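You operate a simulated robot arm through the tools that you are given. There is no shell and no other tool.

You are at the controls of a simulated two-armed robot. One attempt, no reset.

## Task
Open the drawer two, fetch the grey ring from the white table and set it inside and shut the two again. Then open the drawer three, take the scrap from the white table and leave it inside, then shut the three. Then take the green pack from the white table and leave it on the purple plate. Then fetch the blue roll from the white table and set it on the table two. Then open the drawer one, fetch the red chock and set it inside and shut the one again. The order counts. Set down upright: red chock.
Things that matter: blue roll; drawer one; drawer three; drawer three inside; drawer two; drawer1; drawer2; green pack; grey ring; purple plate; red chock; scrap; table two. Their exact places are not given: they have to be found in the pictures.

It is judged by the outcome, as a careful person would: the job done as asked, and still so three seconds after it is handed in. It fails if anything else is knocked over, pushed out of place, dropped, spilled or broken.

## Robot
Two 7-joint arms with fingered hands on one trunk, on a base that drives. Base frame: it is fixed to the floor where the robot stands at the start and does not move with it; the origin is under the middle of the robot, x ahead of it, y to its left, z up; the surface under the hand at the start is at about z = 760. Units: mm, degrees, N and s.
The left shoulder is at the start at [72, 104, 942], the right one opposite. With the tool pointing down near the work surface each hand reaches from about 300 to 620 mm from the robot's upright axis, wherever it stands, measured 20 degrees to its own side. Places, roughly: blue roll (11x11x5 cm) [-3100, -200, 800]; drawer one [900, 500, 600]; drawer three [-1300, 0, 600]; drawer three inside [-1300, 0, 600]; drawer two [500, -100, 600]; drawer1 [1000, 400, 600]; drawer2 [600, -100, 600]; green pack (16x7x4 cm) [-4000, 0, 800]; grey ring (5x9x3 cm) [-3900, -700, 800]; purple plate [-4250, -250, 750]; red chock (10x6x8 cm) [500, -700, 800]; scrap (3x3x2 cm) [-3800, -600, 800]; table two [500, -500, 800]. Payload 2.4 kg a hand.
Tool frame (each hand has its own): the origin (TCP) lies between the finger pads and is the grasp point; the fingertips stand 17 mm ahead of it; z points along the fingers, y is the line along which they close. The gripper opens to 88 mm. The gripper's body begins 47 mm behind the TCP. The gripper is a hand of 2 fingers: y runs from the thumb to the fingers, the wrist lies at [0, 0, -165] in the tool frame, and closing takes about 1.5 s.
Orientation is that of the tool frame in the base frame, as a unit quaternion [w, x, y, z]. With the fingers straight down and closing along the base's y, the tool's x points along the base's -x, its y along +y and its z along -z.

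## Interface
- The arms move only by the tool nudge_tool. It takes "left_series", "right_series" or both (then of equal length, played together; a hand with none holds still); each is a list of rows, each an object of numbers (a shift or turn left out is 0, a gripper value left out holds the last): "x", "y", "z": the shift along the tool's x, y, z in mm; "ax", "ay", "az": the turn, a rotation vector about the tool's x, y, z in degrees. In form: [{"x": .., "y": .., "z": .., "ax": .., "ay": .., "az": ..}, ...]. A call has 1 to 20 rows; each row is the pose to reach, as a shift and turn from the pose commanded when the call began, along the tool's axes at that moment. "left_claw" and "right_claw" are, for a hand that has rows, the closure, from 0 (fully open) to 1 (shut), set as the call begins (left out, the last holds). Each row takes 0.2 s and may step no farther than 50 mm and 8.6 degrees from the row before; otherwise, or with a gripper value out of range, the whole call is refused. A pose out of reach is approached as far as the arm can. The call stops where the force on the tool passes 40 N (or 10 N more than at its start, if that is more) or the arm is blocked; 0.2 s more then pass. The fingers move at their own pace (about 153 mm/s each) and stop on an object; they squeeze with about 21 N. The grip force told is the motor's: it shows also when the fingers shut on nothing. Time passes only in rows, and 0.2 s behind the last, so rows that repeat a pose let the fingers close. It gives the time, the measured TCP pose, the force on the tool (base axes), the opening and the grip force at its end, in the units of the frame above (readings bear some noise), with the torque about the TCP (base axes, N m) and any sound that the robot's microphone picked up.
- Cameras (640 x 400 px; columns grow to the right, rows downward): "scene" is now at [128.4, -5.3, 891.4]; the picture's right is [-0.14, -0.99, 0.00], its down [0.02, -0.00, -1.00] and it looks along [0.99, -0.14, 0.02] (base axes); focal length 214 px, centre (320, 200). "left" rides on the left gripper at [-50, 3, -63] in its tool frame; the picture's right is [-0.06, -1.00, 0.00], its down [0.78, -0.05, -0.62] and it looks along [0.62, -0.04, 0.79] (tool axes); focal length 275 px, centre (320, 200). "right" rides on the right gripper at [50, 3, -63] in its tool frame; the picture's right is [-0.06, 1.00, 0.00], its down [-0.78, -0.05, -0.62] and it looks along [-0.62, -0.04, 0.79] (tool axes); focal length 275 px, centre (320, 200).
- get_image(camera): a new picture of that camera. It takes no simulated time.
- raise_lower(by): slides the trunk up (or, below 0, down) by that many mm; the arms and the scene camera ride with it, the base frame stays. It gives what a move gives, with no picture.
- steer(legs): drives the robot by 1 to 6 legs, each [ahead, left, turn to the left] in mm, mm and degrees, along the robot's own axes; the way and the turn of a leg run together, so that a leg with both is an arc; at most 1500 mm and 180 degrees a leg. The arms and the cameras ride along, it lands a little off, and it stops where it bumps. It gives what a move gives.
- set_fingers(finger1, thumb_bend, hand): sets how far each is bent, from 0 (flat) to 100 (curled in); at 30 the hand is open as for a grip, at 70 the pads meet at the TCP. One left out holds its place. A second passes; each finger stops where it meets its share of the squeeze, and holds until it gets a number again. A gripper value or a shape takes the hand back. It gives what a move gives, with no picture; readings hold the bend of each and the force on the fingers (four entries, about 0 where the hand has none), thumb and palm.
- set_grasp(shape, hand): the hand has 2 fingers and takes this shape, open, in about a second: jaw (thumb against the fingers, like two jaws); tri (thumb and two fingers); tip (a fingertip pinch); poke (one finger out to press); point (the index stretched); flat (the hand flat); cup (the hand cupped); fist (a fist). The gripper value then closes the fingers along that shape, each until it touches; the sizes above hold for jaw. It gives what a move gives, with no picture.
- head_to(pan, tilt): turns the head with the scene camera to pan (to the left, within 60 degrees either way) and tilt (down, from -29 to 69), counted from straight ahead of the robot. It gives what a move gives.
- point_at(camera, pixels): for up to 12 pixels [column, row] of the newest picture of that camera ("zoom" is the newest enlarged one), the place [x, y, z] in the base frame of the surface seen there, good to about 2 mm, but the place of the scene camera against the robot may be out by one fixed shift of up to 12 mm in any direction. It takes no simulated time.
- enlarge(camera, box): a new picture of the part [left, top, right, bottom] of that camera's present view, enlarged. It takes no simulated time.
- finish_job(): hands the job in; it is judged then, once.

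Leave the grippers open and the arms clear of the work at the hand-in unless told otherwise.

The tools are called after "Call:" as a command line: name --argument value ..., lists and objects as JSON in quotes. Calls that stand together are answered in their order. nudge_tool: Moves the arms, as the interface text tells. Its arguments: {"type":"object","properties":{"left_series":{"type":"array"},"left_claw":{"type":"number"},"right_series":{"type":"array"},"right_claw":{"type":"number"}},"required":[]} The other tools are called the same way: raise_lower (by) slides the trunk up or down; set_grasp (shape, hand) gives the hand a shape; set_fingers (finger1, thumb_bend, hand) moves the fingers one by one; steer (legs) drives the base; head_to (pan, tilt) turns the head that bears the scene camera; get_image (camera) takes a picture; point_at (camera, pixels) gives the place of the surface under pixels of a picture; enlarge (camera, box) takes an enlarged picture of a part of a camera's view; finish_job () hands the job in.

At the start:

```text
time_s: 0.0
left_eef_pos: [357.1, 7.1, 1004.3]
left_tcp_rot: [0.0, 0.0, 1.0, 0.0]
left_force: [0.3, -0.2, 0.9]
left_ft_torque: [0.03, 0.01, 0.01]
left_opening: 87.9
left_gripper_force: 0.0
left_shape: jaw
left_bend: [30.0, 30.0]
left_finger forces: [0.1, 0.1, 0.0, 0.1, 0.1, 0.0]
right_eef_pos: [373.3, -280.9, 965.3]
right_tcp_rot: [0.0, 0.0, 1.0, 0.0]
right_force: [-0.4, 0.3, 0.5]
right_ft_torque: [-0.01, -0.02, 0.01]
right_opening: 88.0
right_gripper_force: 0.0
right_shape: jaw
right_bend: [30.0, 30.0]
right_finger forces: [0.1, 0.1, 0.0, 0.0, 0.0, 0.1]
trunk travel left (down, up): [-175.0, 675.0]
robot x, y, heading: [0.4, 1.5, 0.0]
head pan, tilt: [-8.0, -1.1]
```

scene: 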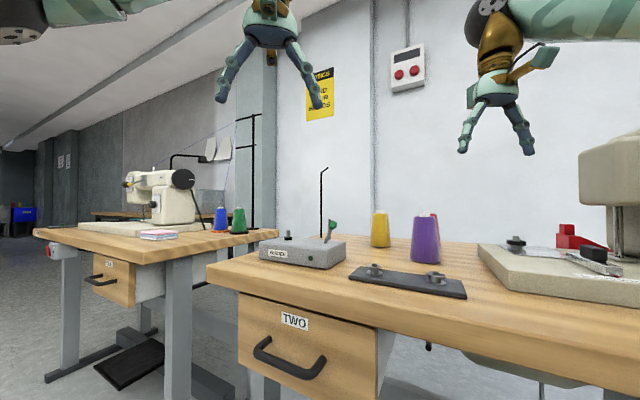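
right: 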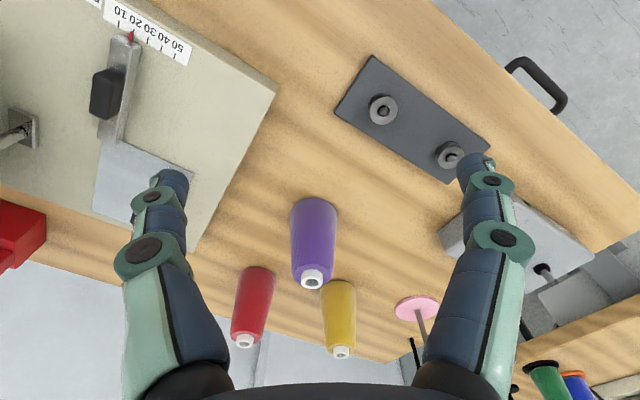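
left: 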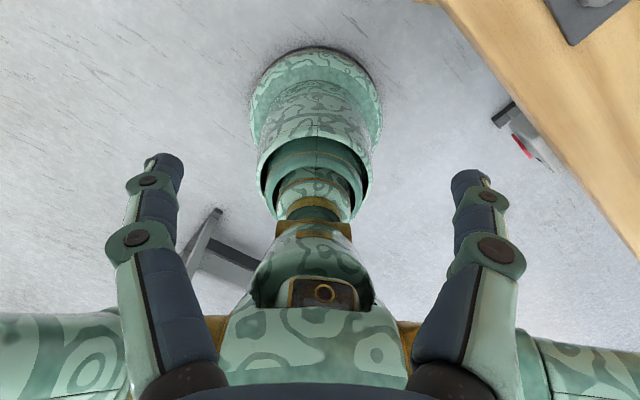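

I see table two with a drawer labelled TWO ahead, and another table with drawer "ONE" at the left. First I look around by turning the head.

Call:
head_to --pan -30 --tilt 30

Call:
get_image --camera "scene"

```text
time_s: 1.0
left_eef_pos: [357.5, 7.9, 1003.3]
left_tcp_rot: [0.0, 0.0, 1.0, 0.001]
left_force: [0.0, 0.5, 0.1]
left_ft_torque: [-0.02, -0.01, 0.01]
left_opening: 88.0
left_gripper_force: 0.1
left_shape: jaw
left_bend: [30.0, 30.0]
left_finger forces: [0.0, 0.0, 0.0, 0.1, 0.0, 0.0]
right_eef_pos: [372.4, -281.0, 964.0]
right_tcp_rot: [0.0, 0.0, 1.0, 0.0]
right_force: [-0.5, -0.1, -0.7]
right_ft_torque: [-0.02, 0.03, -0.03]
right_opening: 87.6
right_gripper_force: 0.1
right_shape: jaw
right_bend: [30.0, 30.0]
right_finger forces: [0.0, 0.1, 0.0, 0.0, 0.1, 0.0]
trunk travel left (down, up): [-175.0, 675.0]
robot x, y, heading: [1.2, 1.2, -0.1]
head pan, tilt: [-30.0, 30.0]
```

```text
taken
```

scene: 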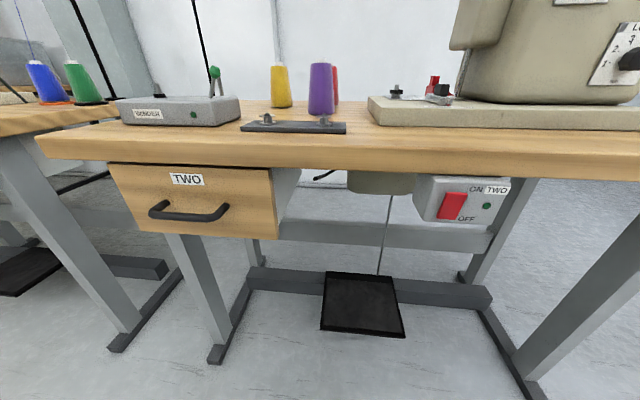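

Drawer two is seen with handle at about (188,212), table front edge at rows 140–160. I read the places of the handle, drawer face and edges.

Call:
point_at --camera "scene" --pixels '[[154, 210], [188, 217], [226, 208], [115, 170], [270, 175], [140, 232], [275, 235], [190, 150], [450, 165], [45, 150], [187, 180], [600, 170]]'

Call:
head_to --pan -60 --tilt 25

Call:
get_image --camera "scene"

Call:
head_to --pan 30 --tilt 25

Call:
get_image --camera "scene"

```text
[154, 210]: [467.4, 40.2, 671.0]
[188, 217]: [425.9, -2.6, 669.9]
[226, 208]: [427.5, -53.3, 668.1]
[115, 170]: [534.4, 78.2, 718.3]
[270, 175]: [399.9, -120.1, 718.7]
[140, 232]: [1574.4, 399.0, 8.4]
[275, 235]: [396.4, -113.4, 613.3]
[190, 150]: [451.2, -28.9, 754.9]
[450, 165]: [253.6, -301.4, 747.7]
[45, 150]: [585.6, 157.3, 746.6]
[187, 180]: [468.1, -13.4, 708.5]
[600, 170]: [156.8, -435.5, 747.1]
```

```text
time_s: 1.9
left_eef_pos: [356.7, 7.1, 1002.8]
left_tcp_rot: [0.0, -0.001, 1.0, 0.0]
left_force: [0.6, -0.5, 0.5]
left_ft_torque: [0.0, 0.01, 0.01]
left_opening: 87.9
left_gripper_force: 0.1
left_shape: jaw
left_bend: [30.0, 30.0]
left_finger forces: [0.0, 0.0, 0.0, 0.0, 0.1, 0.1]
right_eef_pos: [371.1, -280.9, 965.2]
right_tcp_rot: [0.001, 0.0, 1.0, -0.001]
right_force: [-0.1, -0.3, 1.0]
right_ft_torque: [-0.03, 0.0, 0.02]
right_opening: 87.9
right_gripper_force: 0.0
right_shape: jaw
right_bend: [30.0, 30.0]
right_finger forces: [0.0, 0.0, 0.0, 0.0, 0.0, 0.1]
trunk travel left (down, up): [-175.0, 675.0]
robot x, y, heading: [-4.2, -0.9, 0.2]
head pan, tilt: [-60.0, 25.0]
```

```text
taken
```

scene: 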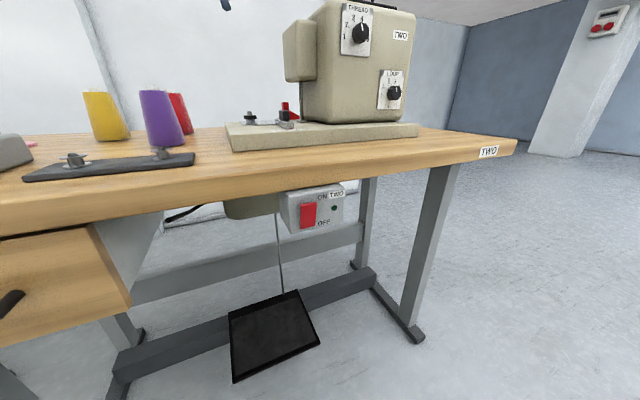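

```text
time_s: 3.6
left_eef_pos: [357.7, 7.3, 1003.8]
left_tcp_rot: [-0.001, 0.0, 1.0, 0.0]
left_force: [-0.6, 0.9, 0.3]
left_ft_torque: [0.03, 0.02, 0.01]
left_opening: 87.9
left_gripper_force: 0.0
left_shape: jaw
left_bend: [30.0, 30.0]
left_finger forces: [0.1, 0.1, 0.0, 0.1, 0.0, 0.1]
right_eef_pos: [371.9, -281.0, 964.4]
right_tcp_rot: [-0.001, 0.0, 1.0, -0.001]
right_force: [-0.4, -0.6, -0.2]
right_ft_torque: [-0.01, 0.01, -0.02]
right_opening: 87.7
right_gripper_force: 0.0
right_shape: jaw
right_bend: [30.0, 30.0]
right_finger forces: [0.0, 0.0, 0.0, 0.0, 0.1, 0.0]
trunk travel left (down, up): [-175.0, 675.0]
robot x, y, heading: [0.4, 1.2, -0.3]
head pan, tilt: [30.0, 25.0]
```

```text
taken
```

scene: 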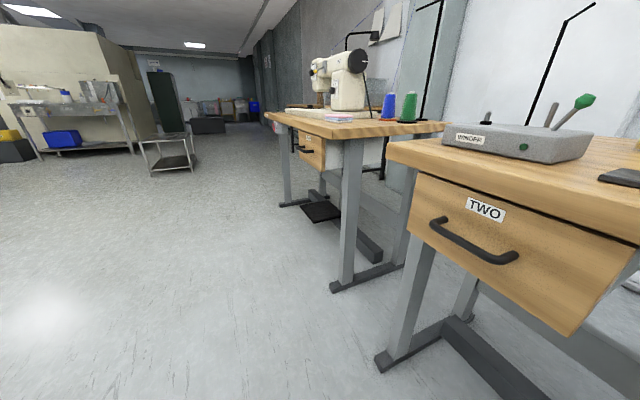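

Table two runs at about -36° to the base. I zoom in on drawer two's handle (around (475,240)) to measure the bar.

Call:
enlarge --camera "scene" --box '[390, 160, 640, 320]'

```text
2.50 times, centred on (515, 240) of scene
```

zoom: 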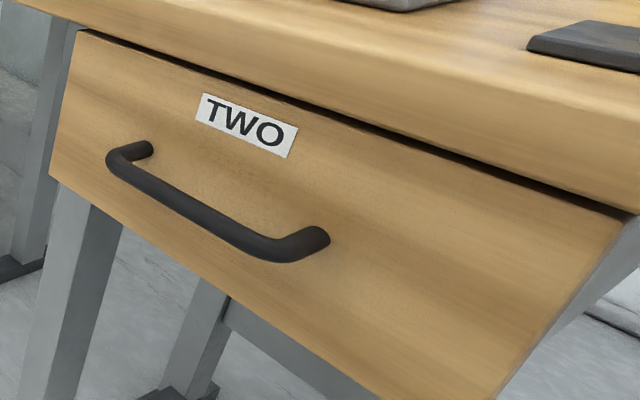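

Call:
point_at --camera "zoom" --pixels '[[130, 179], [190, 208], [250, 240], [145, 147], [322, 237], [190, 160], [60, 180], [90, 45], [610, 225], [250, 90], [500, 395], [200, 217]]'

```text
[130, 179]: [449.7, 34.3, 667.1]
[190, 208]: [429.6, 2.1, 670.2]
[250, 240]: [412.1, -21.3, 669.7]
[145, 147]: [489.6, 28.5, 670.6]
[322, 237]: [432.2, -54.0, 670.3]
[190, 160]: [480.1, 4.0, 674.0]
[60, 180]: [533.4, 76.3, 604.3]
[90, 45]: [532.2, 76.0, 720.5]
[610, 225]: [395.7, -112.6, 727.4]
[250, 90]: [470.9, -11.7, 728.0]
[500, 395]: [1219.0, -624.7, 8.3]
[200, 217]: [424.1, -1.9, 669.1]
```

Bar runs along the face at z≈669, about 35 mm ahead of the drawer face; the face looks along heading -36°. I back off, turn to face the drawer and shift left so the left hand lies in line with the handle.

Call:
steer --legs '[[-300, 0, 0], [0, 0, -35.9], [-25, 276, 0]]'

Call:
head_to --pan 10 --tilt 25

Call:
get_image --camera "scene"

```text
time_s: 8.9
left_eef_pos: [130.7, 30.3, 1003.7]
left_tcp_rot: [0.0, 0.313, 0.95, 0.0]
left_force: [-0.7, -0.2, -0.4]
left_ft_torque: [0.05, -0.05, -0.02]
left_opening: 87.9
left_gripper_force: 0.0
left_shape: jaw
left_bend: [30.0, 30.0]
left_finger forces: [0.0, 0.1, 0.0, 0.0, 0.0, 0.0]
right_eef_pos: [-29.7, -210.4, 963.6]
right_tcp_rot: [0.0, 0.313, 0.95, 0.0]
right_force: [0.2, 0.1, -0.8]
right_ft_torque: [0.0, -0.05, 0.01]
right_opening: 87.9
right_gripper_force: 0.0
right_shape: jaw
right_bend: [30.0, 30.0]
right_finger forces: [0.0, 0.0, 0.0, 0.1, 0.1, 0.1]
trunk travel left (down, up): [-175.0, 675.0]
robot x, y, heading: [-160.6, 236.1, -36.6]
head pan, tilt: [30.0, 25.0]
```

```text
time_s: 9.7
left_eef_pos: [131.5, 29.7, 1002.6]
left_tcp_rot: [-0.001, 0.313, 0.95, 0.0]
left_force: [0.8, 1.1, -0.4]
left_ft_torque: [0.0, -0.02, -0.01]
left_opening: 87.7
left_gripper_force: 0.1
left_shape: jaw
left_bend: [30.0, 30.0]
left_finger forces: [0.1, 0.1, 0.0, 0.0, 0.0, 0.0]
right_eef_pos: [-27.6, -212.6, 964.8]
right_tcp_rot: [0.0, 0.313, 0.95, 0.001]
right_force: [-0.4, 0.0, -0.6]
right_ft_torque: [-0.04, -0.01, -0.01]
right_opening: 88.1
right_gripper_force: 0.0
right_shape: jaw
right_bend: [30.0, 30.0]
right_finger forces: [0.1, 0.0, 0.1, 0.0, 0.0, 0.0]
trunk travel left (down, up): [-175.0, 675.0]
robot x, y, heading: [-161.4, 235.7, -36.3]
head pan, tilt: [10.0, 25.0]
```

```text
taken
```

scene: 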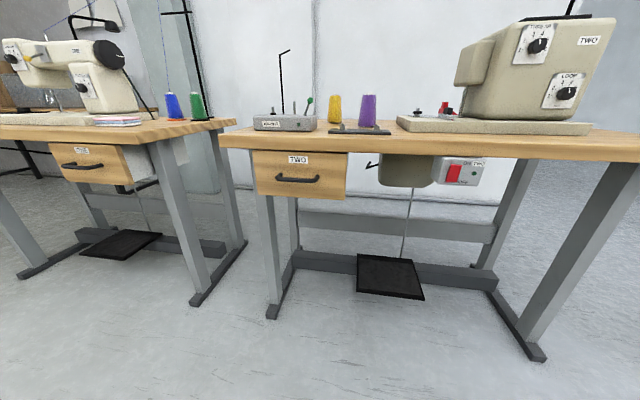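

The view shows drawer two with handle at (298,180). I zoom and read its place, to see consistency with the first reading.

Call:
enlarge --camera "scene" --box '[230, 130, 370, 217]'

Call:
point_at --camera "scene" --pixels '[[280, 180], [298, 181], [315, 181], [258, 190], [343, 190], [298, 160], [300, 145], [500, 153], [225, 140]]'

Call:
get_image --camera "left"

```text
4.57 times, centred on (300, 174) of scene
```

zoom: 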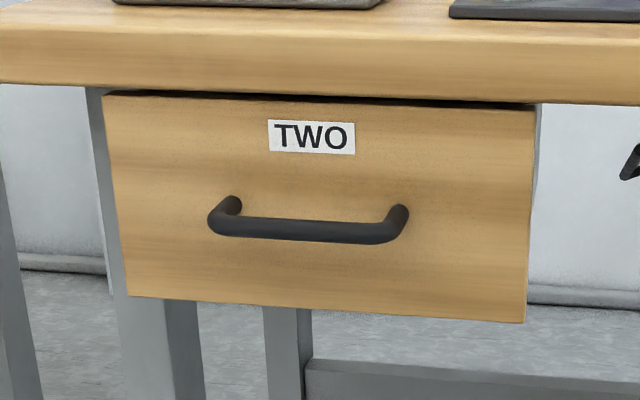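

```text
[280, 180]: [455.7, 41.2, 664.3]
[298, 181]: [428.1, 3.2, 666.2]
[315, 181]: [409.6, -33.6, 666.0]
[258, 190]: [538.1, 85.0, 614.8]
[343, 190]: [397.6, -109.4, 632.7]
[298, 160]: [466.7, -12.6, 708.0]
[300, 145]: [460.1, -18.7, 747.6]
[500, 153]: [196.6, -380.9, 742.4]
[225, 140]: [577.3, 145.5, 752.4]
```

```text
taken
```

left: 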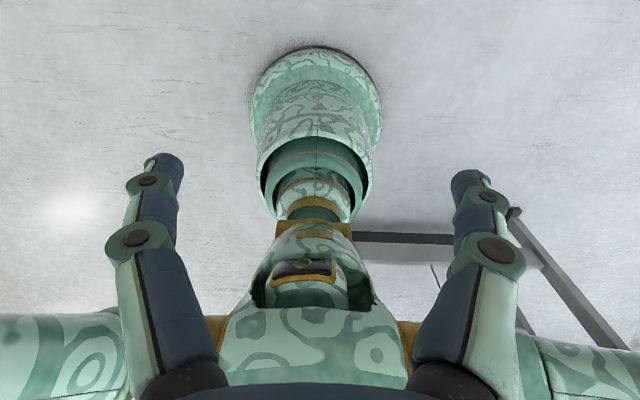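

Handle readings agree within 3 mm. I turn the left hand 90° about its fingers so they close across the horizontal bar.

Call:
nudge_tool --left_series '[{"az": 8.2}, {"az": 16.4}, {"az": 24.6}, {"az": 32.8}, {"az": 41}, {"az": 49.2}, {"az": 57.4}, {"az": 65.6}, {"az": 73.8}, {"az": 82}, {"az": 90}, {"az": 90}]'

Call:
raise_lower --by -100

```text
time_s: 12.3
left_eef_pos: [130.5, 30.6, 1004.2]
left_tcp_rot: [0.0, 0.893, 0.449, 0.0]
left_force: [0.3, -0.7, -0.3]
left_ft_torque: [0.02, 0.0, -0.01]
left_opening: 88.1
left_gripper_force: 0.1
left_shape: jaw
left_bend: [30.0, 30.0]
left_finger forces: [0.0, 0.0, 0.0, 0.0, 0.1, 0.0]
right_eef_pos: [-27.9, -210.6, 964.0]
right_tcp_rot: [0.001, 0.314, 0.949, -0.001]
right_force: [0.1, 1.0, 1.6]
right_ft_torque: [0.0, -0.02, 0.02]
right_opening: 88.0
right_gripper_force: 0.0
right_shape: jaw
right_bend: [30.0, 30.0]
right_finger forces: [0.1, 0.1, 0.0, 0.0, 0.0, 0.0]
trunk travel left (down, up): [-175.0, 675.0]
robot x, y, heading: [-159.4, 237.7, -36.7]
head pan, tilt: [10.0, 25.0]
```

```text
time_s: 13.7
left_eef_pos: [130.9, 29.5, 904.0]
left_tcp_rot: [0.001, 0.893, 0.45, 0.0]
left_force: [0.4, 0.0, -0.4]
left_ft_torque: [0.01, -0.01, 0.02]
left_opening: 88.0
left_gripper_force: 0.1
left_shape: jaw
left_bend: [30.0, 30.0]
left_finger forces: [0.1, 0.1, 0.1, 0.1, 0.0, 0.1]
right_eef_pos: [-30.3, -212.2, 863.4]
right_tcp_rot: [0.0, 0.314, 0.95, 0.0]
right_force: [-0.7, 0.3, -0.4]
right_ft_torque: [0.01, 0.01, 0.02]
right_opening: 87.9
right_gripper_force: 0.0
right_shape: jaw
right_bend: [30.0, 30.0]
right_finger forces: [0.0, 0.0, 0.1, 0.1, 0.0, 0.0]
trunk travel left (down, up): [-75.0, 775.0]
robot x, y, heading: [-161.5, 241.1, -36.6]
head pan, tilt: [10.0, 25.0]
```

The hand is now turned with tool x to the left and y ahead. I move it toward a pose in front of the handle while tilting the fingers 45° forward.

Call:
nudge_tool --left_series '[{"x": 17, "y": 22.5, "z": 20, "ax": -5}, {"x": 34, "y": 45, "z": 40, "ax": -10}, {"x": 51, "y": 67.5, "z": 60, "ax": -15}, {"x": 68, "y": 90, "z": 80, "ax": -20}, {"x": 85, "y": 112.5, "z": 100, "ax": -25}, {"x": 102, "y": 135, "z": 120, "ax": -30}, {"x": 119, "y": 157, "z": 140, "ax": -35}, {"x": 136, "y": 180, "z": 160, "ax": -40}, {"x": 153, "y": 202, "z": 179, "ax": -45}, {"x": 153, "y": 202, "z": 179, "ax": -45}]'

Call:
get_image --camera "left"

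Call:
get_image --camera "scene"

```text
time_s: 15.8
left_eef_pos: [385.3, 33.9, 723.8]
left_tcp_rot: [0.342, 0.825, 0.416, 0.172]
left_force: [0.8, 0.2, 0.6]
left_ft_torque: [0.01, -0.02, 0.03]
left_opening: 87.9
left_gripper_force: 0.0
left_shape: jaw
left_bend: [30.0, 30.0]
left_finger forces: [0.0, 0.1, 0.0, 0.0, 0.1, 0.0]
right_eef_pos: [-28.5, -210.9, 864.1]
right_tcp_rot: [0.0, 0.314, 0.949, 0.0]
right_force: [0.9, -0.9, 0.3]
right_ft_torque: [0.01, -0.01, 0.0]
right_opening: 87.9
right_gripper_force: 0.0
right_shape: jaw
right_bend: [30.0, 30.0]
right_finger forces: [0.1, 0.1, 0.0, 0.0, 0.1, 0.0]
trunk travel left (down, up): [-75.0, 775.0]
robot x, y, heading: [-161.1, 234.5, -36.6]
head pan, tilt: [10.0, 25.0]
```

```text
taken
```

left: 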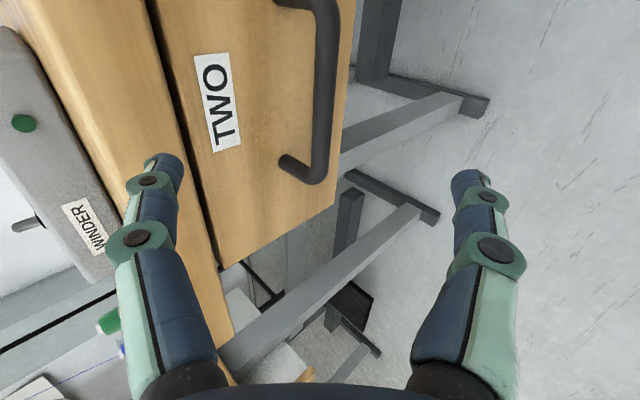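

```text
taken
```

scene: 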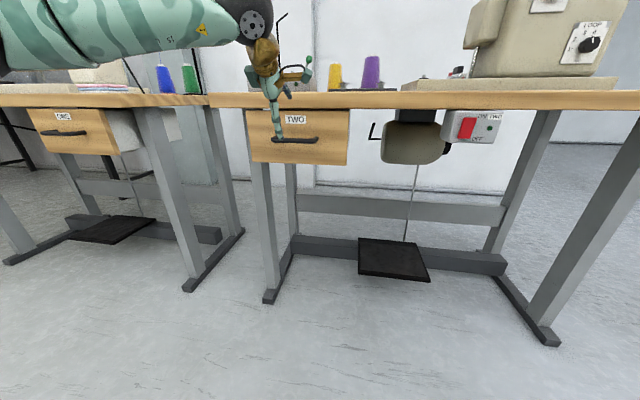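

The hand is before the drawer; in the left picture the bar runs at about (328,90). I read the handle via the left camera, and the fingertips in the scene camera to check its shift.

Call:
point_at --camera "left" --pixels '[[327, 30], [325, 90], [322, 150], [318, 60], [336, 60], [260, 60], [225, 150], [285, 163]]'

Call:
enlarge --camera "scene" --box '[230, 60, 370, 147]'

```text
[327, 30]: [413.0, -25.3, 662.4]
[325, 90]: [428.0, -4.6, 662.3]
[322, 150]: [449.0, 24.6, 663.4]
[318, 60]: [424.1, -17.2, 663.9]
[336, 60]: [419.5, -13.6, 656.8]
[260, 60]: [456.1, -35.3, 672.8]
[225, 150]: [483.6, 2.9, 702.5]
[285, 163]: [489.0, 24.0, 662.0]
```

```text
4.57 times, centred on (300, 104) of scene
```

zoom: 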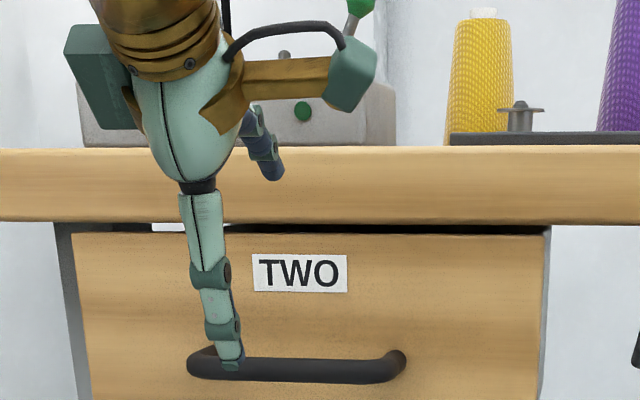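

The wrist camera puts the bar axis near n≈354, z≈658 (scene camera reads ~8 mm too high). With the fingers open and 45° tilt the upper finger would hit the face, so I flatten the tilt by 20° more, and half close the claw.

Call:
nudge_tool --left_series '[{"z": 11, "y": -8, "ax": -6.7}, {"z": 23, "y": -16, "ax": -13.3}, {"z": 34.6, "y": -23.3, "ax": -20}, {"z": 34.6, "y": -23.3, "ax": -20}]' --left_claw 0.45

Call:
get_image --camera "left"

```text
time_s: 16.9
left_eef_pos: [388.9, 29.2, 690.0]
left_tcp_rot: [0.458, 0.767, 0.386, 0.231]
left_force: [0.4, 0.2, -0.7]
left_ft_torque: [0.01, 0.0, 0.02]
left_opening: 48.9
left_gripper_force: 0.1
left_shape: jaw
left_bend: [72.0, 70.0]
left_finger forces: [0.1, 0.0, 0.0, 0.0, 0.0, 0.1]
left hand out of reach, approached as far as the arm can: row 3, 4
right_eef_pos: [-27.1, -212.2, 863.4]
right_tcp_rot: [0.0, 0.313, 0.95, -0.001]
right_force: [0.7, 0.9, -0.3]
right_ft_torque: [-0.02, -0.01, 0.01]
right_opening: 88.0
right_gripper_force: 0.1
right_shape: jaw
right_bend: [30.0, 30.0]
right_finger forces: [0.1, 0.0, 0.1, 0.1, 0.1, 0.0]
trunk travel left (down, up): [-75.0, 775.0]
robot x, y, heading: [-164.3, 237.2, -36.5]
head pan, tilt: [10.0, 25.0]
```

```text
taken
```

left: 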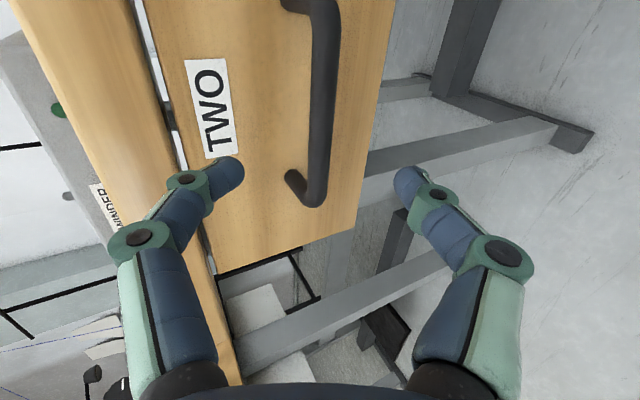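

Tilt reached 62°, good enough; the bar lies along the approach line (near (325,120)). I advance 58 mm along the fingers.

Call:
nudge_tool --left_series '[{"z": 15, "y": -1}, {"z": 30, "y": -2}, {"z": 45, "y": -3}, {"z": 58, "y": -3}, {"z": 58, "y": -3}]'

Call:
get_image --camera "left"

```text
time_s: 18.1
left_eef_pos: [430.1, 0.7, 658.8]
left_tcp_rot: [0.457, 0.767, 0.386, 0.231]
left_force: [-0.2, 1.3, 0.2]
left_ft_torque: [-0.03, -0.01, 0.01]
left_opening: 48.5
left_gripper_force: 0.1
left_shape: jaw
left_bend: [72.0, 70.0]
left_finger forces: [0.0, 0.0, 0.1, 0.1, 0.0, 0.1]
right_eef_pos: [-28.4, -212.4, 864.6]
right_tcp_rot: [0.0, 0.313, 0.95, 0.001]
right_force: [0.0, -0.4, -0.3]
right_ft_torque: [0.03, 0.01, -0.03]
right_opening: 87.8
right_gripper_force: 0.0
right_shape: jaw
right_bend: [30.0, 30.0]
right_finger forces: [0.0, 0.0, 0.0, 0.1, 0.0, 0.0]
trunk travel left (down, up): [-75.0, 775.0]
robot x, y, heading: [-158.4, 238.5, -36.5]
head pan, tilt: [10.0, 25.0]
```

```text
taken
```

left: 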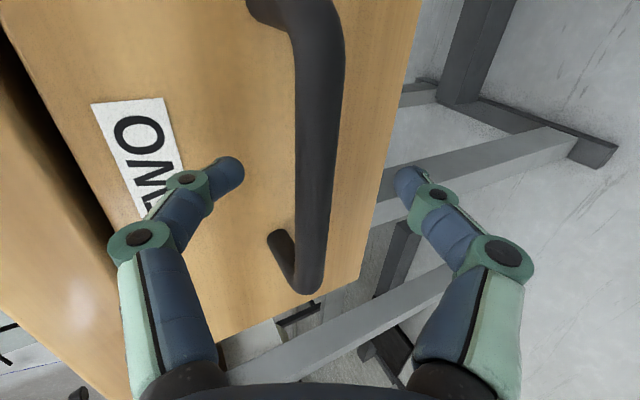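

The bar is between the fingers at about (318,200). I close the claw on it.

Call:
nudge_tool --left_series '[{"z": 2}, {"z": 3}, {"z": 3}, {"z": 3}, {"z": 3}, {"z": 3}, {"z": 3}, {"z": 3}]' --left_claw 1

```text
time_s: 19.9
left_eef_pos: [433.2, -2.4, 656.7]
left_tcp_rot: [0.457, 0.767, 0.387, 0.231]
left_force: [0.5, 0.9, -5.1]
left_ft_torque: [0.0, 0.03, 0.01]
left_opening: 0.0
left_gripper_force: 21.4
left_shape: jaw
left_bend: [71.0, 72.0]
left_finger forces: [0.1, 0.0, 0.0, 0.0, 0.1, 0.0]
right_eef_pos: [-28.6, -211.5, 863.8]
right_tcp_rot: [0.0, 0.312, 0.95, 0.0]
right_force: [-0.6, 0.3, -0.1]
right_ft_torque: [0.03, 0.01, 0.02]
right_opening: 87.9
right_gripper_force: 0.0
right_shape: jaw
right_bend: [30.0, 30.0]
right_finger forces: [0.0, 0.1, 0.0, 0.0, 0.0, 0.0]
trunk travel left (down, up): [-75.0, 775.0]
robot x, y, heading: [-163.9, 236.7, -36.4]
head pan, tilt: [10.0, 25.0]
```

The opening reads 0, so the fingers shut without the bar. I look.

Call:
get_image --camera "left"

Call:
enlarge --camera "scene" --box '[230, 60, 370, 147]'

```text
taken
```

left: 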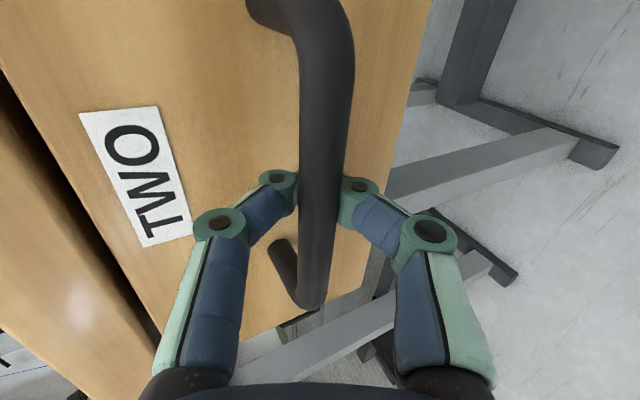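

```text
4.57 times, centred on (300, 104) of scene
```

zoom: 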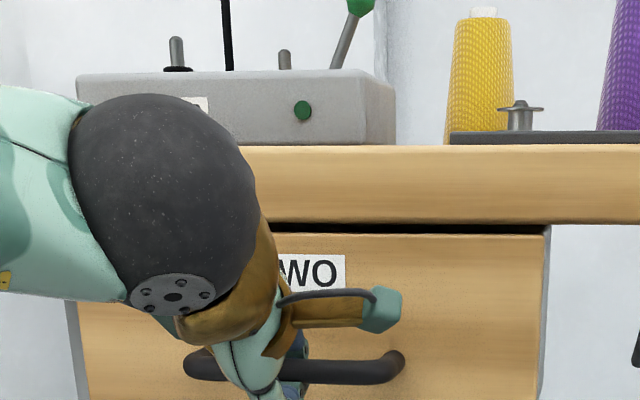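

The fingers have closed around the bar, pads meeting behind it: a caged hold, good for pulling. I pull straight back 100 mm first.

Call:
nudge_tool --left_series '[{"z": -13, "y": -7}, {"z": -26, "y": -14}, {"z": -39, "y": -21}, {"z": -53, "y": -28}, {"z": -66, "y": -35}, {"z": -79, "y": -42}, {"z": -92, "y": -49}, {"z": -92, "y": -49}]'

Call:
get_image --camera "scene"

```text
time_s: 21.6
left_eef_pos: [398.6, 44.1, 666.9]
left_tcp_rot: [0.454, 0.771, 0.388, 0.22]
left_force: [-11.6, -17.8, -27.3]
left_ft_torque: [-0.31, 0.0, 0.11]
left_opening: 0.0
left_gripper_force: 21.4
left_shape: jaw
left_bend: [69.0, 65.0]
left_finger forces: [0.0, 0.0, 0.0, 0.0, 35.5, 0.1]
left hand out of reach, approached as far as the arm can: row 2, 3, 4, 5, 6, 7, 8
right_eef_pos: [-28.1, -213.2, 862.6]
right_tcp_rot: [-0.001, 0.313, 0.95, 0.0]
right_force: [-0.3, 0.0, 0.7]
right_ft_torque: [0.0, 0.02, 0.01]
right_opening: 88.0
right_gripper_force: 0.0
right_shape: jaw
right_bend: [30.0, 30.0]
right_finger forces: [0.0, 0.0, 0.1, 0.0, 0.0, 0.1]
trunk travel left (down, up): [-75.0, 775.0]
robot x, y, heading: [-161.0, 235.4, -36.3]
head pan, tilt: [10.0, 25.0]
```

```text
taken
```

scene: 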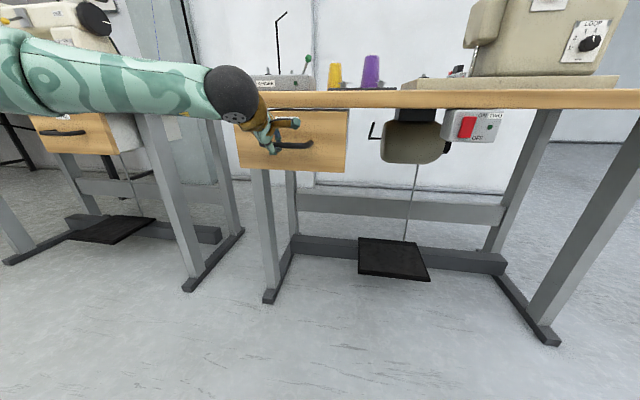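

The drawer came out about 50 mm, but the arm hit its limits and drifted left/up. I bring the commanded pose back to a reachable one, then will pull by driving the base back.

Call:
nudge_tool --left_series '[{"z": 20, "y": 11}, {"z": 44, "y": 23}, {"z": 44, "y": 23}]'

```text
time_s: 22.4
left_eef_pos: [440.5, 14.6, 667.4]
left_tcp_rot: [0.455, 0.768, 0.387, 0.231]
left_force: [-10.3, -12.6, -24.4]
left_ft_torque: [-0.29, 0.03, 0.11]
left_opening: 0.2
left_gripper_force: 21.0
left_shape: jaw
left_bend: [69.0, 65.0]
left_finger forces: [0.1, 0.0, 0.0, 0.0, 31.6, 0.0]
right_eef_pos: [-27.8, -212.2, 864.3]
right_tcp_rot: [-0.001, 0.313, 0.95, 0.0]
right_force: [-0.1, -0.4, -1.1]
right_ft_torque: [-0.02, 0.0, -0.04]
right_opening: 87.9
right_gripper_force: 0.1
right_shape: jaw
right_bend: [30.0, 30.0]
right_finger forces: [0.0, 0.1, 0.1, 0.1, 0.0, 0.0]
trunk travel left (down, up): [-75.0, 775.0]
robot x, y, heading: [-159.4, 235.1, -36.5]
head pan, tilt: [10.0, 25.0]
```

The hand sits ~10 mm high, pressing up on the bar. I lower it and shift it right to relieve.

Call:
nudge_tool --left_series '[{"x": -6, "z": 2, "y": -4}, {"x": -12, "z": 4.2, "y": -9}, {"x": -12, "z": 4.2, "y": -9}]'

Call:
get_image --camera "left"

```text
time_s: 23.2
left_eef_pos: [433.3, 8.2, 660.5]
left_tcp_rot: [0.458, 0.766, 0.388, 0.231]
left_force: [3.5, 5.3, -6.4]
left_ft_torque: [0.03, -0.03, -0.04]
left_opening: 0.2
left_gripper_force: 20.8
left_shape: jaw
left_bend: [70.0, 68.0]
left_finger forces: [0.1, 0.1, 0.0, 0.0, 3.9, 0.0]
right_eef_pos: [-27.7, -212.2, 863.3]
right_tcp_rot: [-0.001, 0.312, 0.95, -0.001]
right_force: [0.2, -0.5, 0.8]
right_ft_torque: [0.04, -0.01, -0.04]
right_opening: 87.9
right_gripper_force: 0.0
right_shape: jaw
right_bend: [30.0, 30.0]
right_finger forces: [0.0, 0.1, 0.0, 0.0, 0.0, 0.0]
trunk travel left (down, up): [-75.0, 775.0]
robot x, y, heading: [-162.4, 236.5, -36.6]
head pan, tilt: [10.0, 25.0]
```

```text
taken
```

left: 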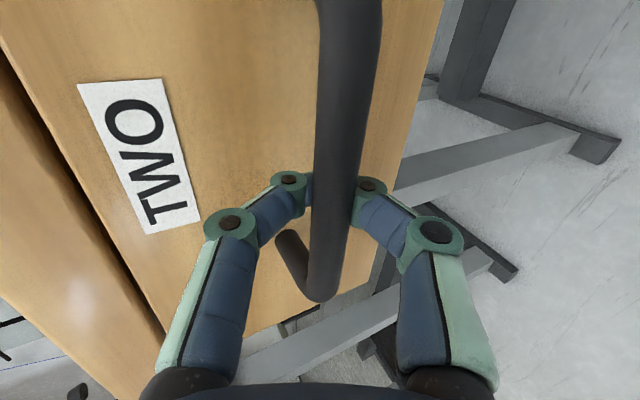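

The cage holds around the bar with low force. I drive the base straight back 120 mm to pull the drawer.

Call:
steer --legs '[[-120, 0, 0]]'

Call:
get_image --camera "scene"

```text
time_s: 24.5
left_eef_pos: [334.3, 80.1, 659.8]
left_tcp_rot: [0.457, 0.767, 0.387, 0.231]
left_force: [-1.7, 0.1, -6.9]
left_ft_torque: [0.0, -0.03, 0.01]
left_opening: 0.1
left_gripper_force: 20.7
left_shape: jaw
left_bend: [70.0, 68.0]
left_finger forces: [0.0, 0.0, 0.0, 0.0, 4.2, 0.0]
right_eef_pos: [-123.4, -140.2, 864.0]
right_tcp_rot: [0.001, 0.312, 0.95, 0.0]
right_force: [-0.3, -0.7, 0.8]
right_ft_torque: [0.0, -0.01, -0.01]
right_opening: 87.7
right_gripper_force: 0.1
right_shape: jaw
right_bend: [30.0, 30.0]
right_finger forces: [0.0, 0.0, 0.0, 0.1, 0.1, 0.0]
trunk travel left (down, up): [-75.0, 775.0]
robot x, y, heading: [-255.9, 305.4, -36.5]
head pan, tilt: [10.0, 25.0]
```

```text
taken
```

scene: 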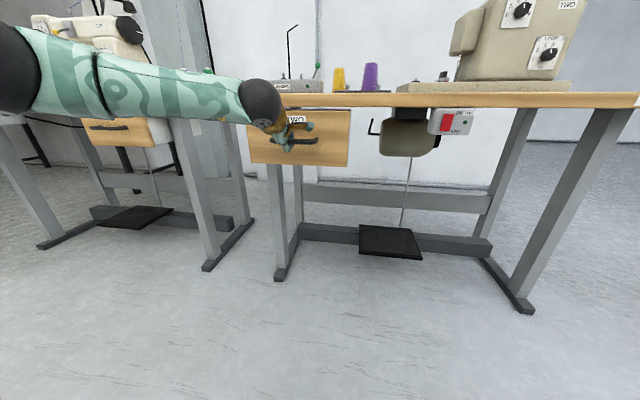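

The drawer follows smoothly. I pull 100 mm more.

Call:
steer --legs '[[-100, 0, 0]]'

Call:
get_image --camera "scene"

```text
time_s: 25.6
left_eef_pos: [254.2, 137.2, 659.8]
left_tcp_rot: [0.457, 0.768, 0.387, 0.229]
left_force: [-2.3, -0.2, -6.8]
left_ft_torque: [-0.03, -0.02, -0.02]
left_opening: 0.0
left_gripper_force: 21.3
left_shape: jaw
left_bend: [70.0, 67.0]
left_finger forces: [0.1, 0.0, 0.0, 0.0, 4.3, 0.0]
right_eef_pos: [-203.6, -83.1, 862.6]
right_tcp_rot: [0.0, 0.312, 0.95, 0.001]
right_force: [-0.3, 0.0, 0.6]
right_ft_torque: [0.01, 0.0, 0.03]
right_opening: 87.9
right_gripper_force: 0.1
right_shape: jaw
right_bend: [30.0, 30.0]
right_finger forces: [0.0, 0.0, 0.0, 0.0, 0.0, 0.0]
trunk travel left (down, up): [-75.0, 775.0]
robot x, y, heading: [-338.5, 368.2, -36.5]
head pan, tilt: [10.0, 25.0]
```

```text
taken
```

scene: 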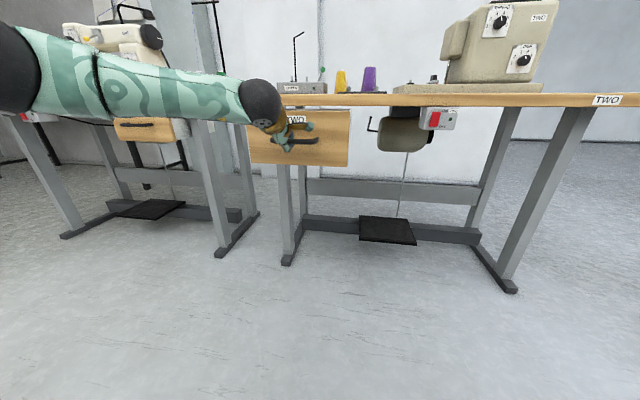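

The drawer is out ~220 mm. I open the fingers partly to release the bar.

Call:
nudge_tool --left_series '[{}, {}, {}, {}]' --left_claw 0.3

Call:
get_image --camera "left"

```text
time_s: 26.6
left_eef_pos: [254.1, 136.5, 660.2]
left_tcp_rot: [0.457, 0.767, 0.387, 0.23]
left_force: [-1.5, -0.4, -1.1]
left_ft_torque: [-0.04, -0.03, -0.02]
left_opening: 60.1
left_gripper_force: 0.1
left_shape: jaw
left_bend: [69.0, 64.0]
left_finger forces: [1.0, 0.1, 0.0, 0.1, 0.0, 0.0]
right_eef_pos: [-203.4, -83.1, 865.3]
right_tcp_rot: [0.0, 0.312, 0.95, -0.001]
right_force: [0.0, -0.6, 0.6]
right_ft_torque: [0.01, 0.0, 0.01]
right_opening: 88.1
right_gripper_force: 0.2
right_shape: jaw
right_bend: [30.0, 30.0]
right_finger forces: [0.0, 0.0, 0.1, 0.0, 0.1, 0.1]
trunk travel left (down, up): [-75.0, 775.0]
robot x, y, heading: [-332.4, 365.7, -36.2]
head pan, tilt: [10.0, 25.0]
```

```text
taken
```

left: 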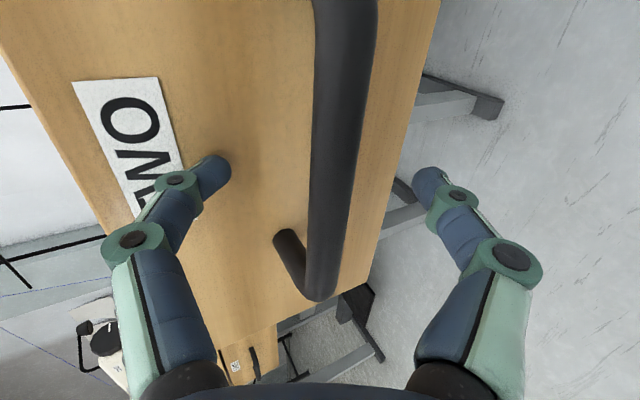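

Fingers are clear on both sides of the bar. I drive back 120 mm to withdraw.

Call:
steer --legs '[[-120, 0, 0]]'

Call:
get_image --camera "left"

Call:
get_image --camera "scene"

```text
time_s: 27.6
left_eef_pos: [250.6, 143.2, 659.5]
left_tcp_rot: [0.457, 0.767, 0.387, 0.23]
left_force: [1.0, -0.4, 0.6]
left_ft_torque: [0.03, 0.01, 0.02]
left_opening: 61.0
left_gripper_force: 0.1
left_shape: jaw
left_bend: [67.0, 64.0]
left_finger forces: [0.0, 0.1, 0.0, 0.1, 0.0, 0.0]
right_eef_pos: [-207.7, -74.5, 864.5]
right_tcp_rot: [0.0, 0.313, 0.95, 0.0]
right_force: [0.5, 0.5, -0.6]
right_ft_torque: [-0.03, 0.0, 0.0]
right_opening: 87.9
right_gripper_force: 0.0
right_shape: jaw
right_bend: [30.0, 30.0]
right_finger forces: [0.0, 0.0, 0.0, 0.0, 0.0, 0.1]
trunk travel left (down, up): [-75.0, 775.0]
robot x, y, heading: [-341.4, 373.5, -36.3]
head pan, tilt: [10.0, 25.0]
stopped in leg 1: the robot was blocked; the commanded pose is now the measured one
```

```text
taken
```

left: 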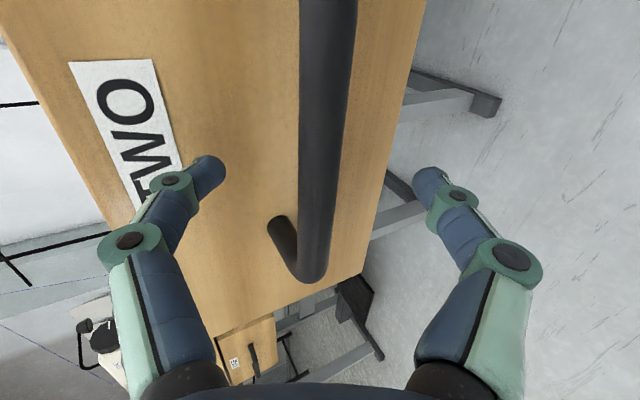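

```text
taken
```

scene: 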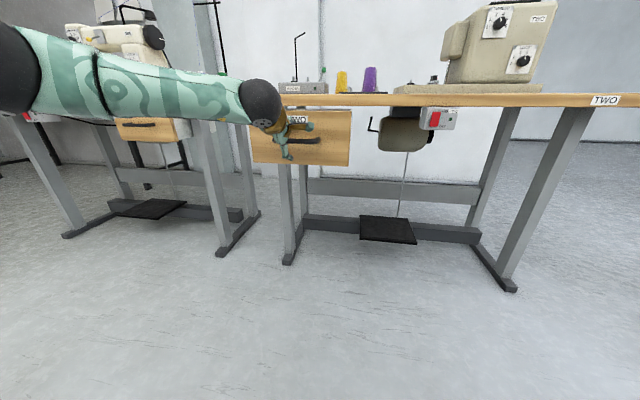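

The base was blocked after ~8 mm by something behind. I look to both sides with the head.

Call:
head_to --pan 60 --tilt 35

Call:
get_image --camera "scene"

Call:
head_to --pan -60 --tilt 35

Call:
get_image --camera "scene"

Call:
get_image --camera "right"

```text
time_s: 28.8
left_eef_pos: [251.1, 144.2, 659.6]
left_tcp_rot: [0.458, 0.767, 0.386, 0.23]
left_force: [-0.7, 0.5, -0.7]
left_ft_torque: [0.05, 0.01, -0.02]
left_opening: 61.1
left_gripper_force: 0.2
left_shape: jaw
left_bend: [67.0, 64.0]
left_finger forces: [0.0, 0.1, 0.0, 0.0, 0.1, 0.0]
right_eef_pos: [-207.8, -74.8, 864.4]
right_tcp_rot: [0.0, 0.312, 0.95, -0.001]
right_force: [-0.3, -0.9, 0.1]
right_ft_torque: [0.01, 0.0, 0.0]
right_opening: 87.9
right_gripper_force: 0.0
right_shape: jaw
right_bend: [30.0, 30.0]
right_finger forces: [0.0, 0.0, 0.0, 0.1, 0.0, 0.1]
trunk travel left (down, up): [-75.0, 775.0]
robot x, y, heading: [-336.1, 372.1, -36.4]
head pan, tilt: [60.0, 35.0]
```

```text
taken
```

scene: 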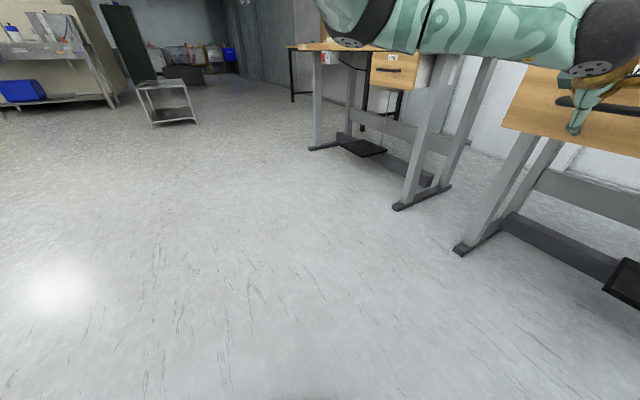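

```text
time_s: 30.8
left_eef_pos: [249.7, 144.1, 659.1]
left_tcp_rot: [0.457, 0.767, 0.387, 0.23]
left_force: [-0.6, 0.5, -0.4]
left_ft_torque: [0.03, 0.01, 0.01]
left_opening: 61.2
left_gripper_force: 0.1
left_shape: jaw
left_bend: [67.0, 64.0]
left_finger forces: [0.0, 0.0, 0.1, 0.0, 0.0, 0.0]
right_eef_pos: [-209.2, -76.0, 864.3]
right_tcp_rot: [-0.001, 0.312, 0.95, 0.0]
right_force: [0.2, -0.1, -0.3]
right_ft_torque: [0.03, 0.03, -0.01]
right_opening: 87.7
right_gripper_force: 0.0
right_shape: jaw
right_bend: [30.0, 30.0]
right_finger forces: [0.0, 0.0, 0.0, 0.0, 0.1, 0.0]
trunk travel left (down, up): [-75.0, 775.0]
robot x, y, heading: [-340.4, 369.5, -36.3]
head pan, tilt: [-60.0, 35.0]
```

```text
taken
```

scene: 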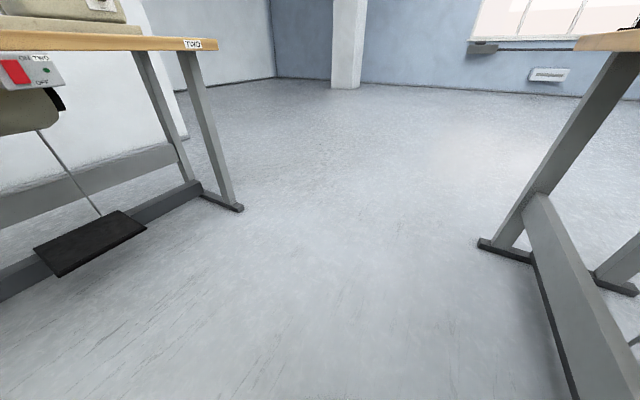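

```text
taken
```

right: 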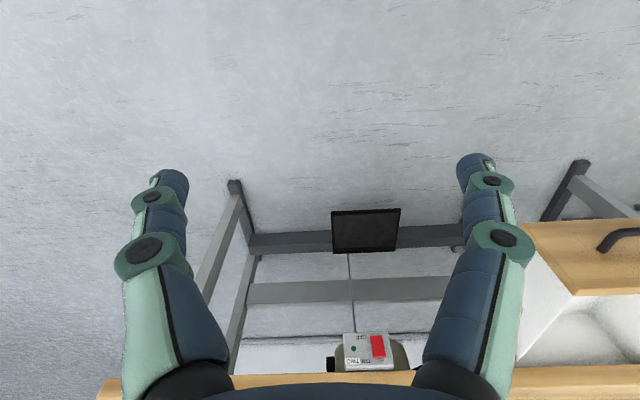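

A table stands close behind on the right; the base touched it. So I withdraw the hand by the arm instead: back along the fingers while tilting down a bit.

Call:
nudge_tool --left_series '[{"z": -12, "ax": 3}, {"z": -24, "ax": 6}, {"z": -36, "ax": 9}, {"z": -48, "ax": 12}, {"z": -60, "ax": 15}, {"z": -72, "ax": 18}, {"z": -72, "ax": 18}]'

Call:
get_image --camera "left"

```text
time_s: 32.4
left_eef_pos: [199.4, 180.2, 693.7]
left_tcp_rot: [0.331, 0.829, 0.418, 0.167]
left_force: [0.2, 0.8, -0.2]
left_ft_torque: [0.04, -0.03, 0.01]
left_opening: 61.5
left_gripper_force: 0.1
left_shape: jaw
left_bend: [67.0, 64.0]
left_finger forces: [0.1, 0.0, 0.1, 0.1, 0.0, 0.0]
right_eef_pos: [-208.1, -75.4, 864.2]
right_tcp_rot: [-0.001, 0.312, 0.95, -0.001]
right_force: [0.7, 0.0, 0.5]
right_ft_torque: [0.02, -0.01, 0.02]
right_opening: 87.9
right_gripper_force: 0.1
right_shape: jaw
right_bend: [30.0, 30.0]
right_finger forces: [0.0, 0.0, 0.2, 0.0, 0.0, 0.0]
trunk travel left (down, up): [-75.0, 775.0]
robot x, y, heading: [-340.9, 376.4, -36.3]
head pan, tilt: [-60.0, 35.0]
```

```text
taken
```

left: 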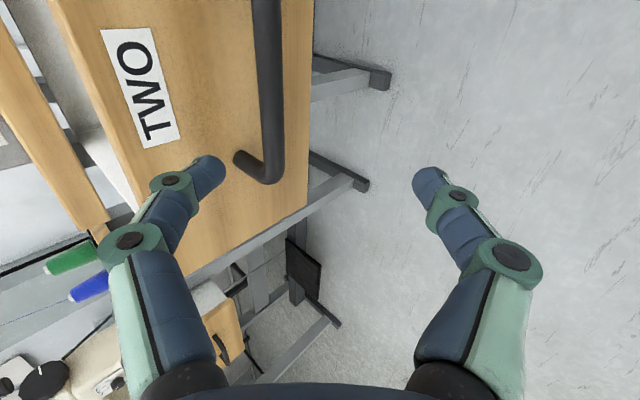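

The hand is off the handle. I lift it 150 mm and bring the fingers back to straight down, open wide, and raise the trunk.

Call:
nudge_tool --left_series '[{"z": -20, "y": 12}, {"z": -40, "y": 25, "ax": 6}, {"z": -60, "y": 40, "ax": 13}, {"z": -80, "y": 55, "ax": 20}, {"z": -100, "y": 70, "ax": 27}, {"z": -115, "y": 80, "ax": 34}, {"z": -122, "y": 88, "ax": 40}, {"z": -122, "y": 88, "ax": 43.5}, {"z": -122, "y": 88, "ax": 43.5}]' --left_claw 0

Call:
raise_lower --by 250

Call:
head_to --pan 20 --tilt 35

Call:
get_image --camera "scene"

```text
time_s: 34.4
left_eef_pos: [183.5, 193.2, 843.6]
left_tcp_rot: [0.0, 0.893, 0.449, 0.0]
left_force: [-0.1, -0.3, -0.5]
left_ft_torque: [0.02, -0.03, -0.03]
left_opening: 87.9
left_gripper_force: 0.1
left_shape: jaw
left_bend: [30.0, 30.0]
left_finger forces: [0.0, 0.1, 0.1, 0.1, 0.0, 0.1]
right_eef_pos: [-208.4, -74.6, 864.5]
right_tcp_rot: [0.001, 0.312, 0.95, -0.001]
right_force: [-0.7, 0.7, -0.7]
right_ft_torque: [-0.03, 0.02, 0.02]
right_opening: 88.3
right_gripper_force: 0.0
right_shape: jaw
right_bend: [30.0, 30.0]
right_finger forces: [0.0, 0.1, 0.0, 0.0, 0.0, 0.0]
trunk travel left (down, up): [-75.0, 775.0]
robot x, y, heading: [-340.3, 373.5, -36.4]
head pan, tilt: [-60.0, 35.0]
```

```text
time_s: 37.0
left_eef_pos: [183.7, 193.2, 1093.1]
left_tcp_rot: [0.0, 0.893, 0.45, 0.0]
left_force: [0.6, -0.3, -0.3]
left_ft_torque: [0.0, -0.01, -0.02]
left_opening: 87.8
left_gripper_force: 0.1
left_shape: jaw
left_bend: [30.0, 30.0]
left_finger forces: [0.1, 0.0, 0.0, 0.1, 0.0, 0.0]
right_eef_pos: [-207.9, -75.1, 1113.6]
right_tcp_rot: [-0.001, 0.312, 0.95, -0.001]
right_force: [-0.1, 0.7, 0.8]
right_ft_torque: [0.02, 0.0, -0.01]
right_opening: 88.1
right_gripper_force: 0.1
right_shape: jaw
right_bend: [30.0, 30.0]
right_finger forces: [0.1, 0.0, 0.0, 0.1, 0.1, 0.0]
trunk travel left (down, up): [-325.0, 525.0]
robot x, y, heading: [-339.0, 373.0, -36.1]
head pan, tilt: [-60.0, 35.0]
```

```text
time_s: 38.5
left_eef_pos: [184.1, 193.2, 1092.6]
left_tcp_rot: [0.0, 0.893, 0.451, 0.001]
left_force: [0.2, -0.5, -0.8]
left_ft_torque: [0.0, -0.02, -0.01]
left_opening: 87.7
left_gripper_force: 0.0
left_shape: jaw
left_bend: [30.0, 30.0]
left_finger forces: [0.0, 0.0, 0.0, 0.0, 0.0, 0.0]
right_eef_pos: [-207.8, -75.2, 1113.5]
right_tcp_rot: [-0.001, 0.313, 0.95, -0.001]
right_force: [0.2, -0.4, 0.0]
right_ft_torque: [0.01, 0.01, 0.02]
right_opening: 88.0
right_gripper_force: 0.0
right_shape: jaw
right_bend: [30.0, 30.0]
right_finger forces: [0.0, 0.0, 0.0, 0.0, 0.1, 0.1]
trunk travel left (down, up): [-325.0, 525.0]
robot x, y, heading: [-340.1, 370.7, -36.5]
head pan, tilt: [20.0, 35.0]
```

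```text
taken
```

scene: 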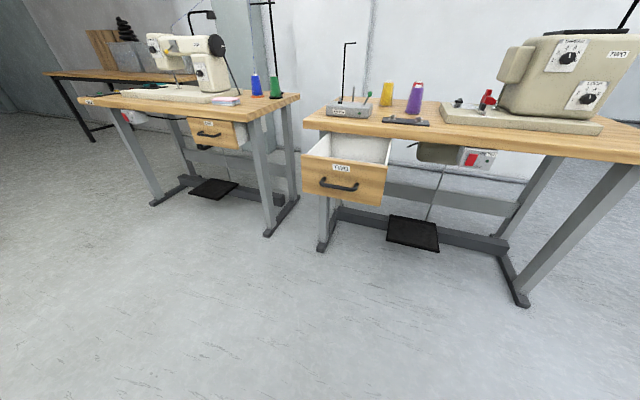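

Drawer two is open and I can see into it. I read its inside (rim, floor), and zoom in.

Call:
enlarge --camera "scene" --box '[290, 80, 500, 211]'

Call:
point_at --camera "scene" --pixels '[[350, 145], [370, 155], [335, 155], [305, 158], [383, 165], [360, 162], [488, 100], [488, 108], [460, 103], [338, 185], [560, 130], [600, 155]]'

```text
3.05 times, centred on (395, 146) of scene
```

zoom: 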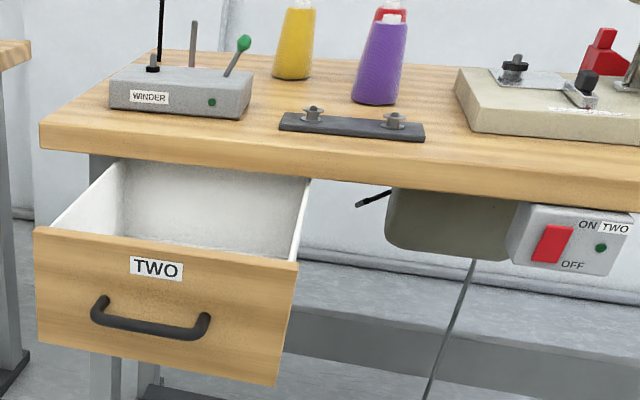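

```text
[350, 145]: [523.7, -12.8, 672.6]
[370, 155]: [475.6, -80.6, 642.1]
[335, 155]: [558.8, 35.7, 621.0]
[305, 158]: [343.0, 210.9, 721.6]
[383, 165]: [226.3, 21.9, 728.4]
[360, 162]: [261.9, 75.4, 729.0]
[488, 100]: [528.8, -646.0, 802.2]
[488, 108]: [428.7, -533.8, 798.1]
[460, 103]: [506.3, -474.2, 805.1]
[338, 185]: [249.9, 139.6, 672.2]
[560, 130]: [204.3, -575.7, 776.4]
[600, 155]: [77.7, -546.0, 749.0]
```

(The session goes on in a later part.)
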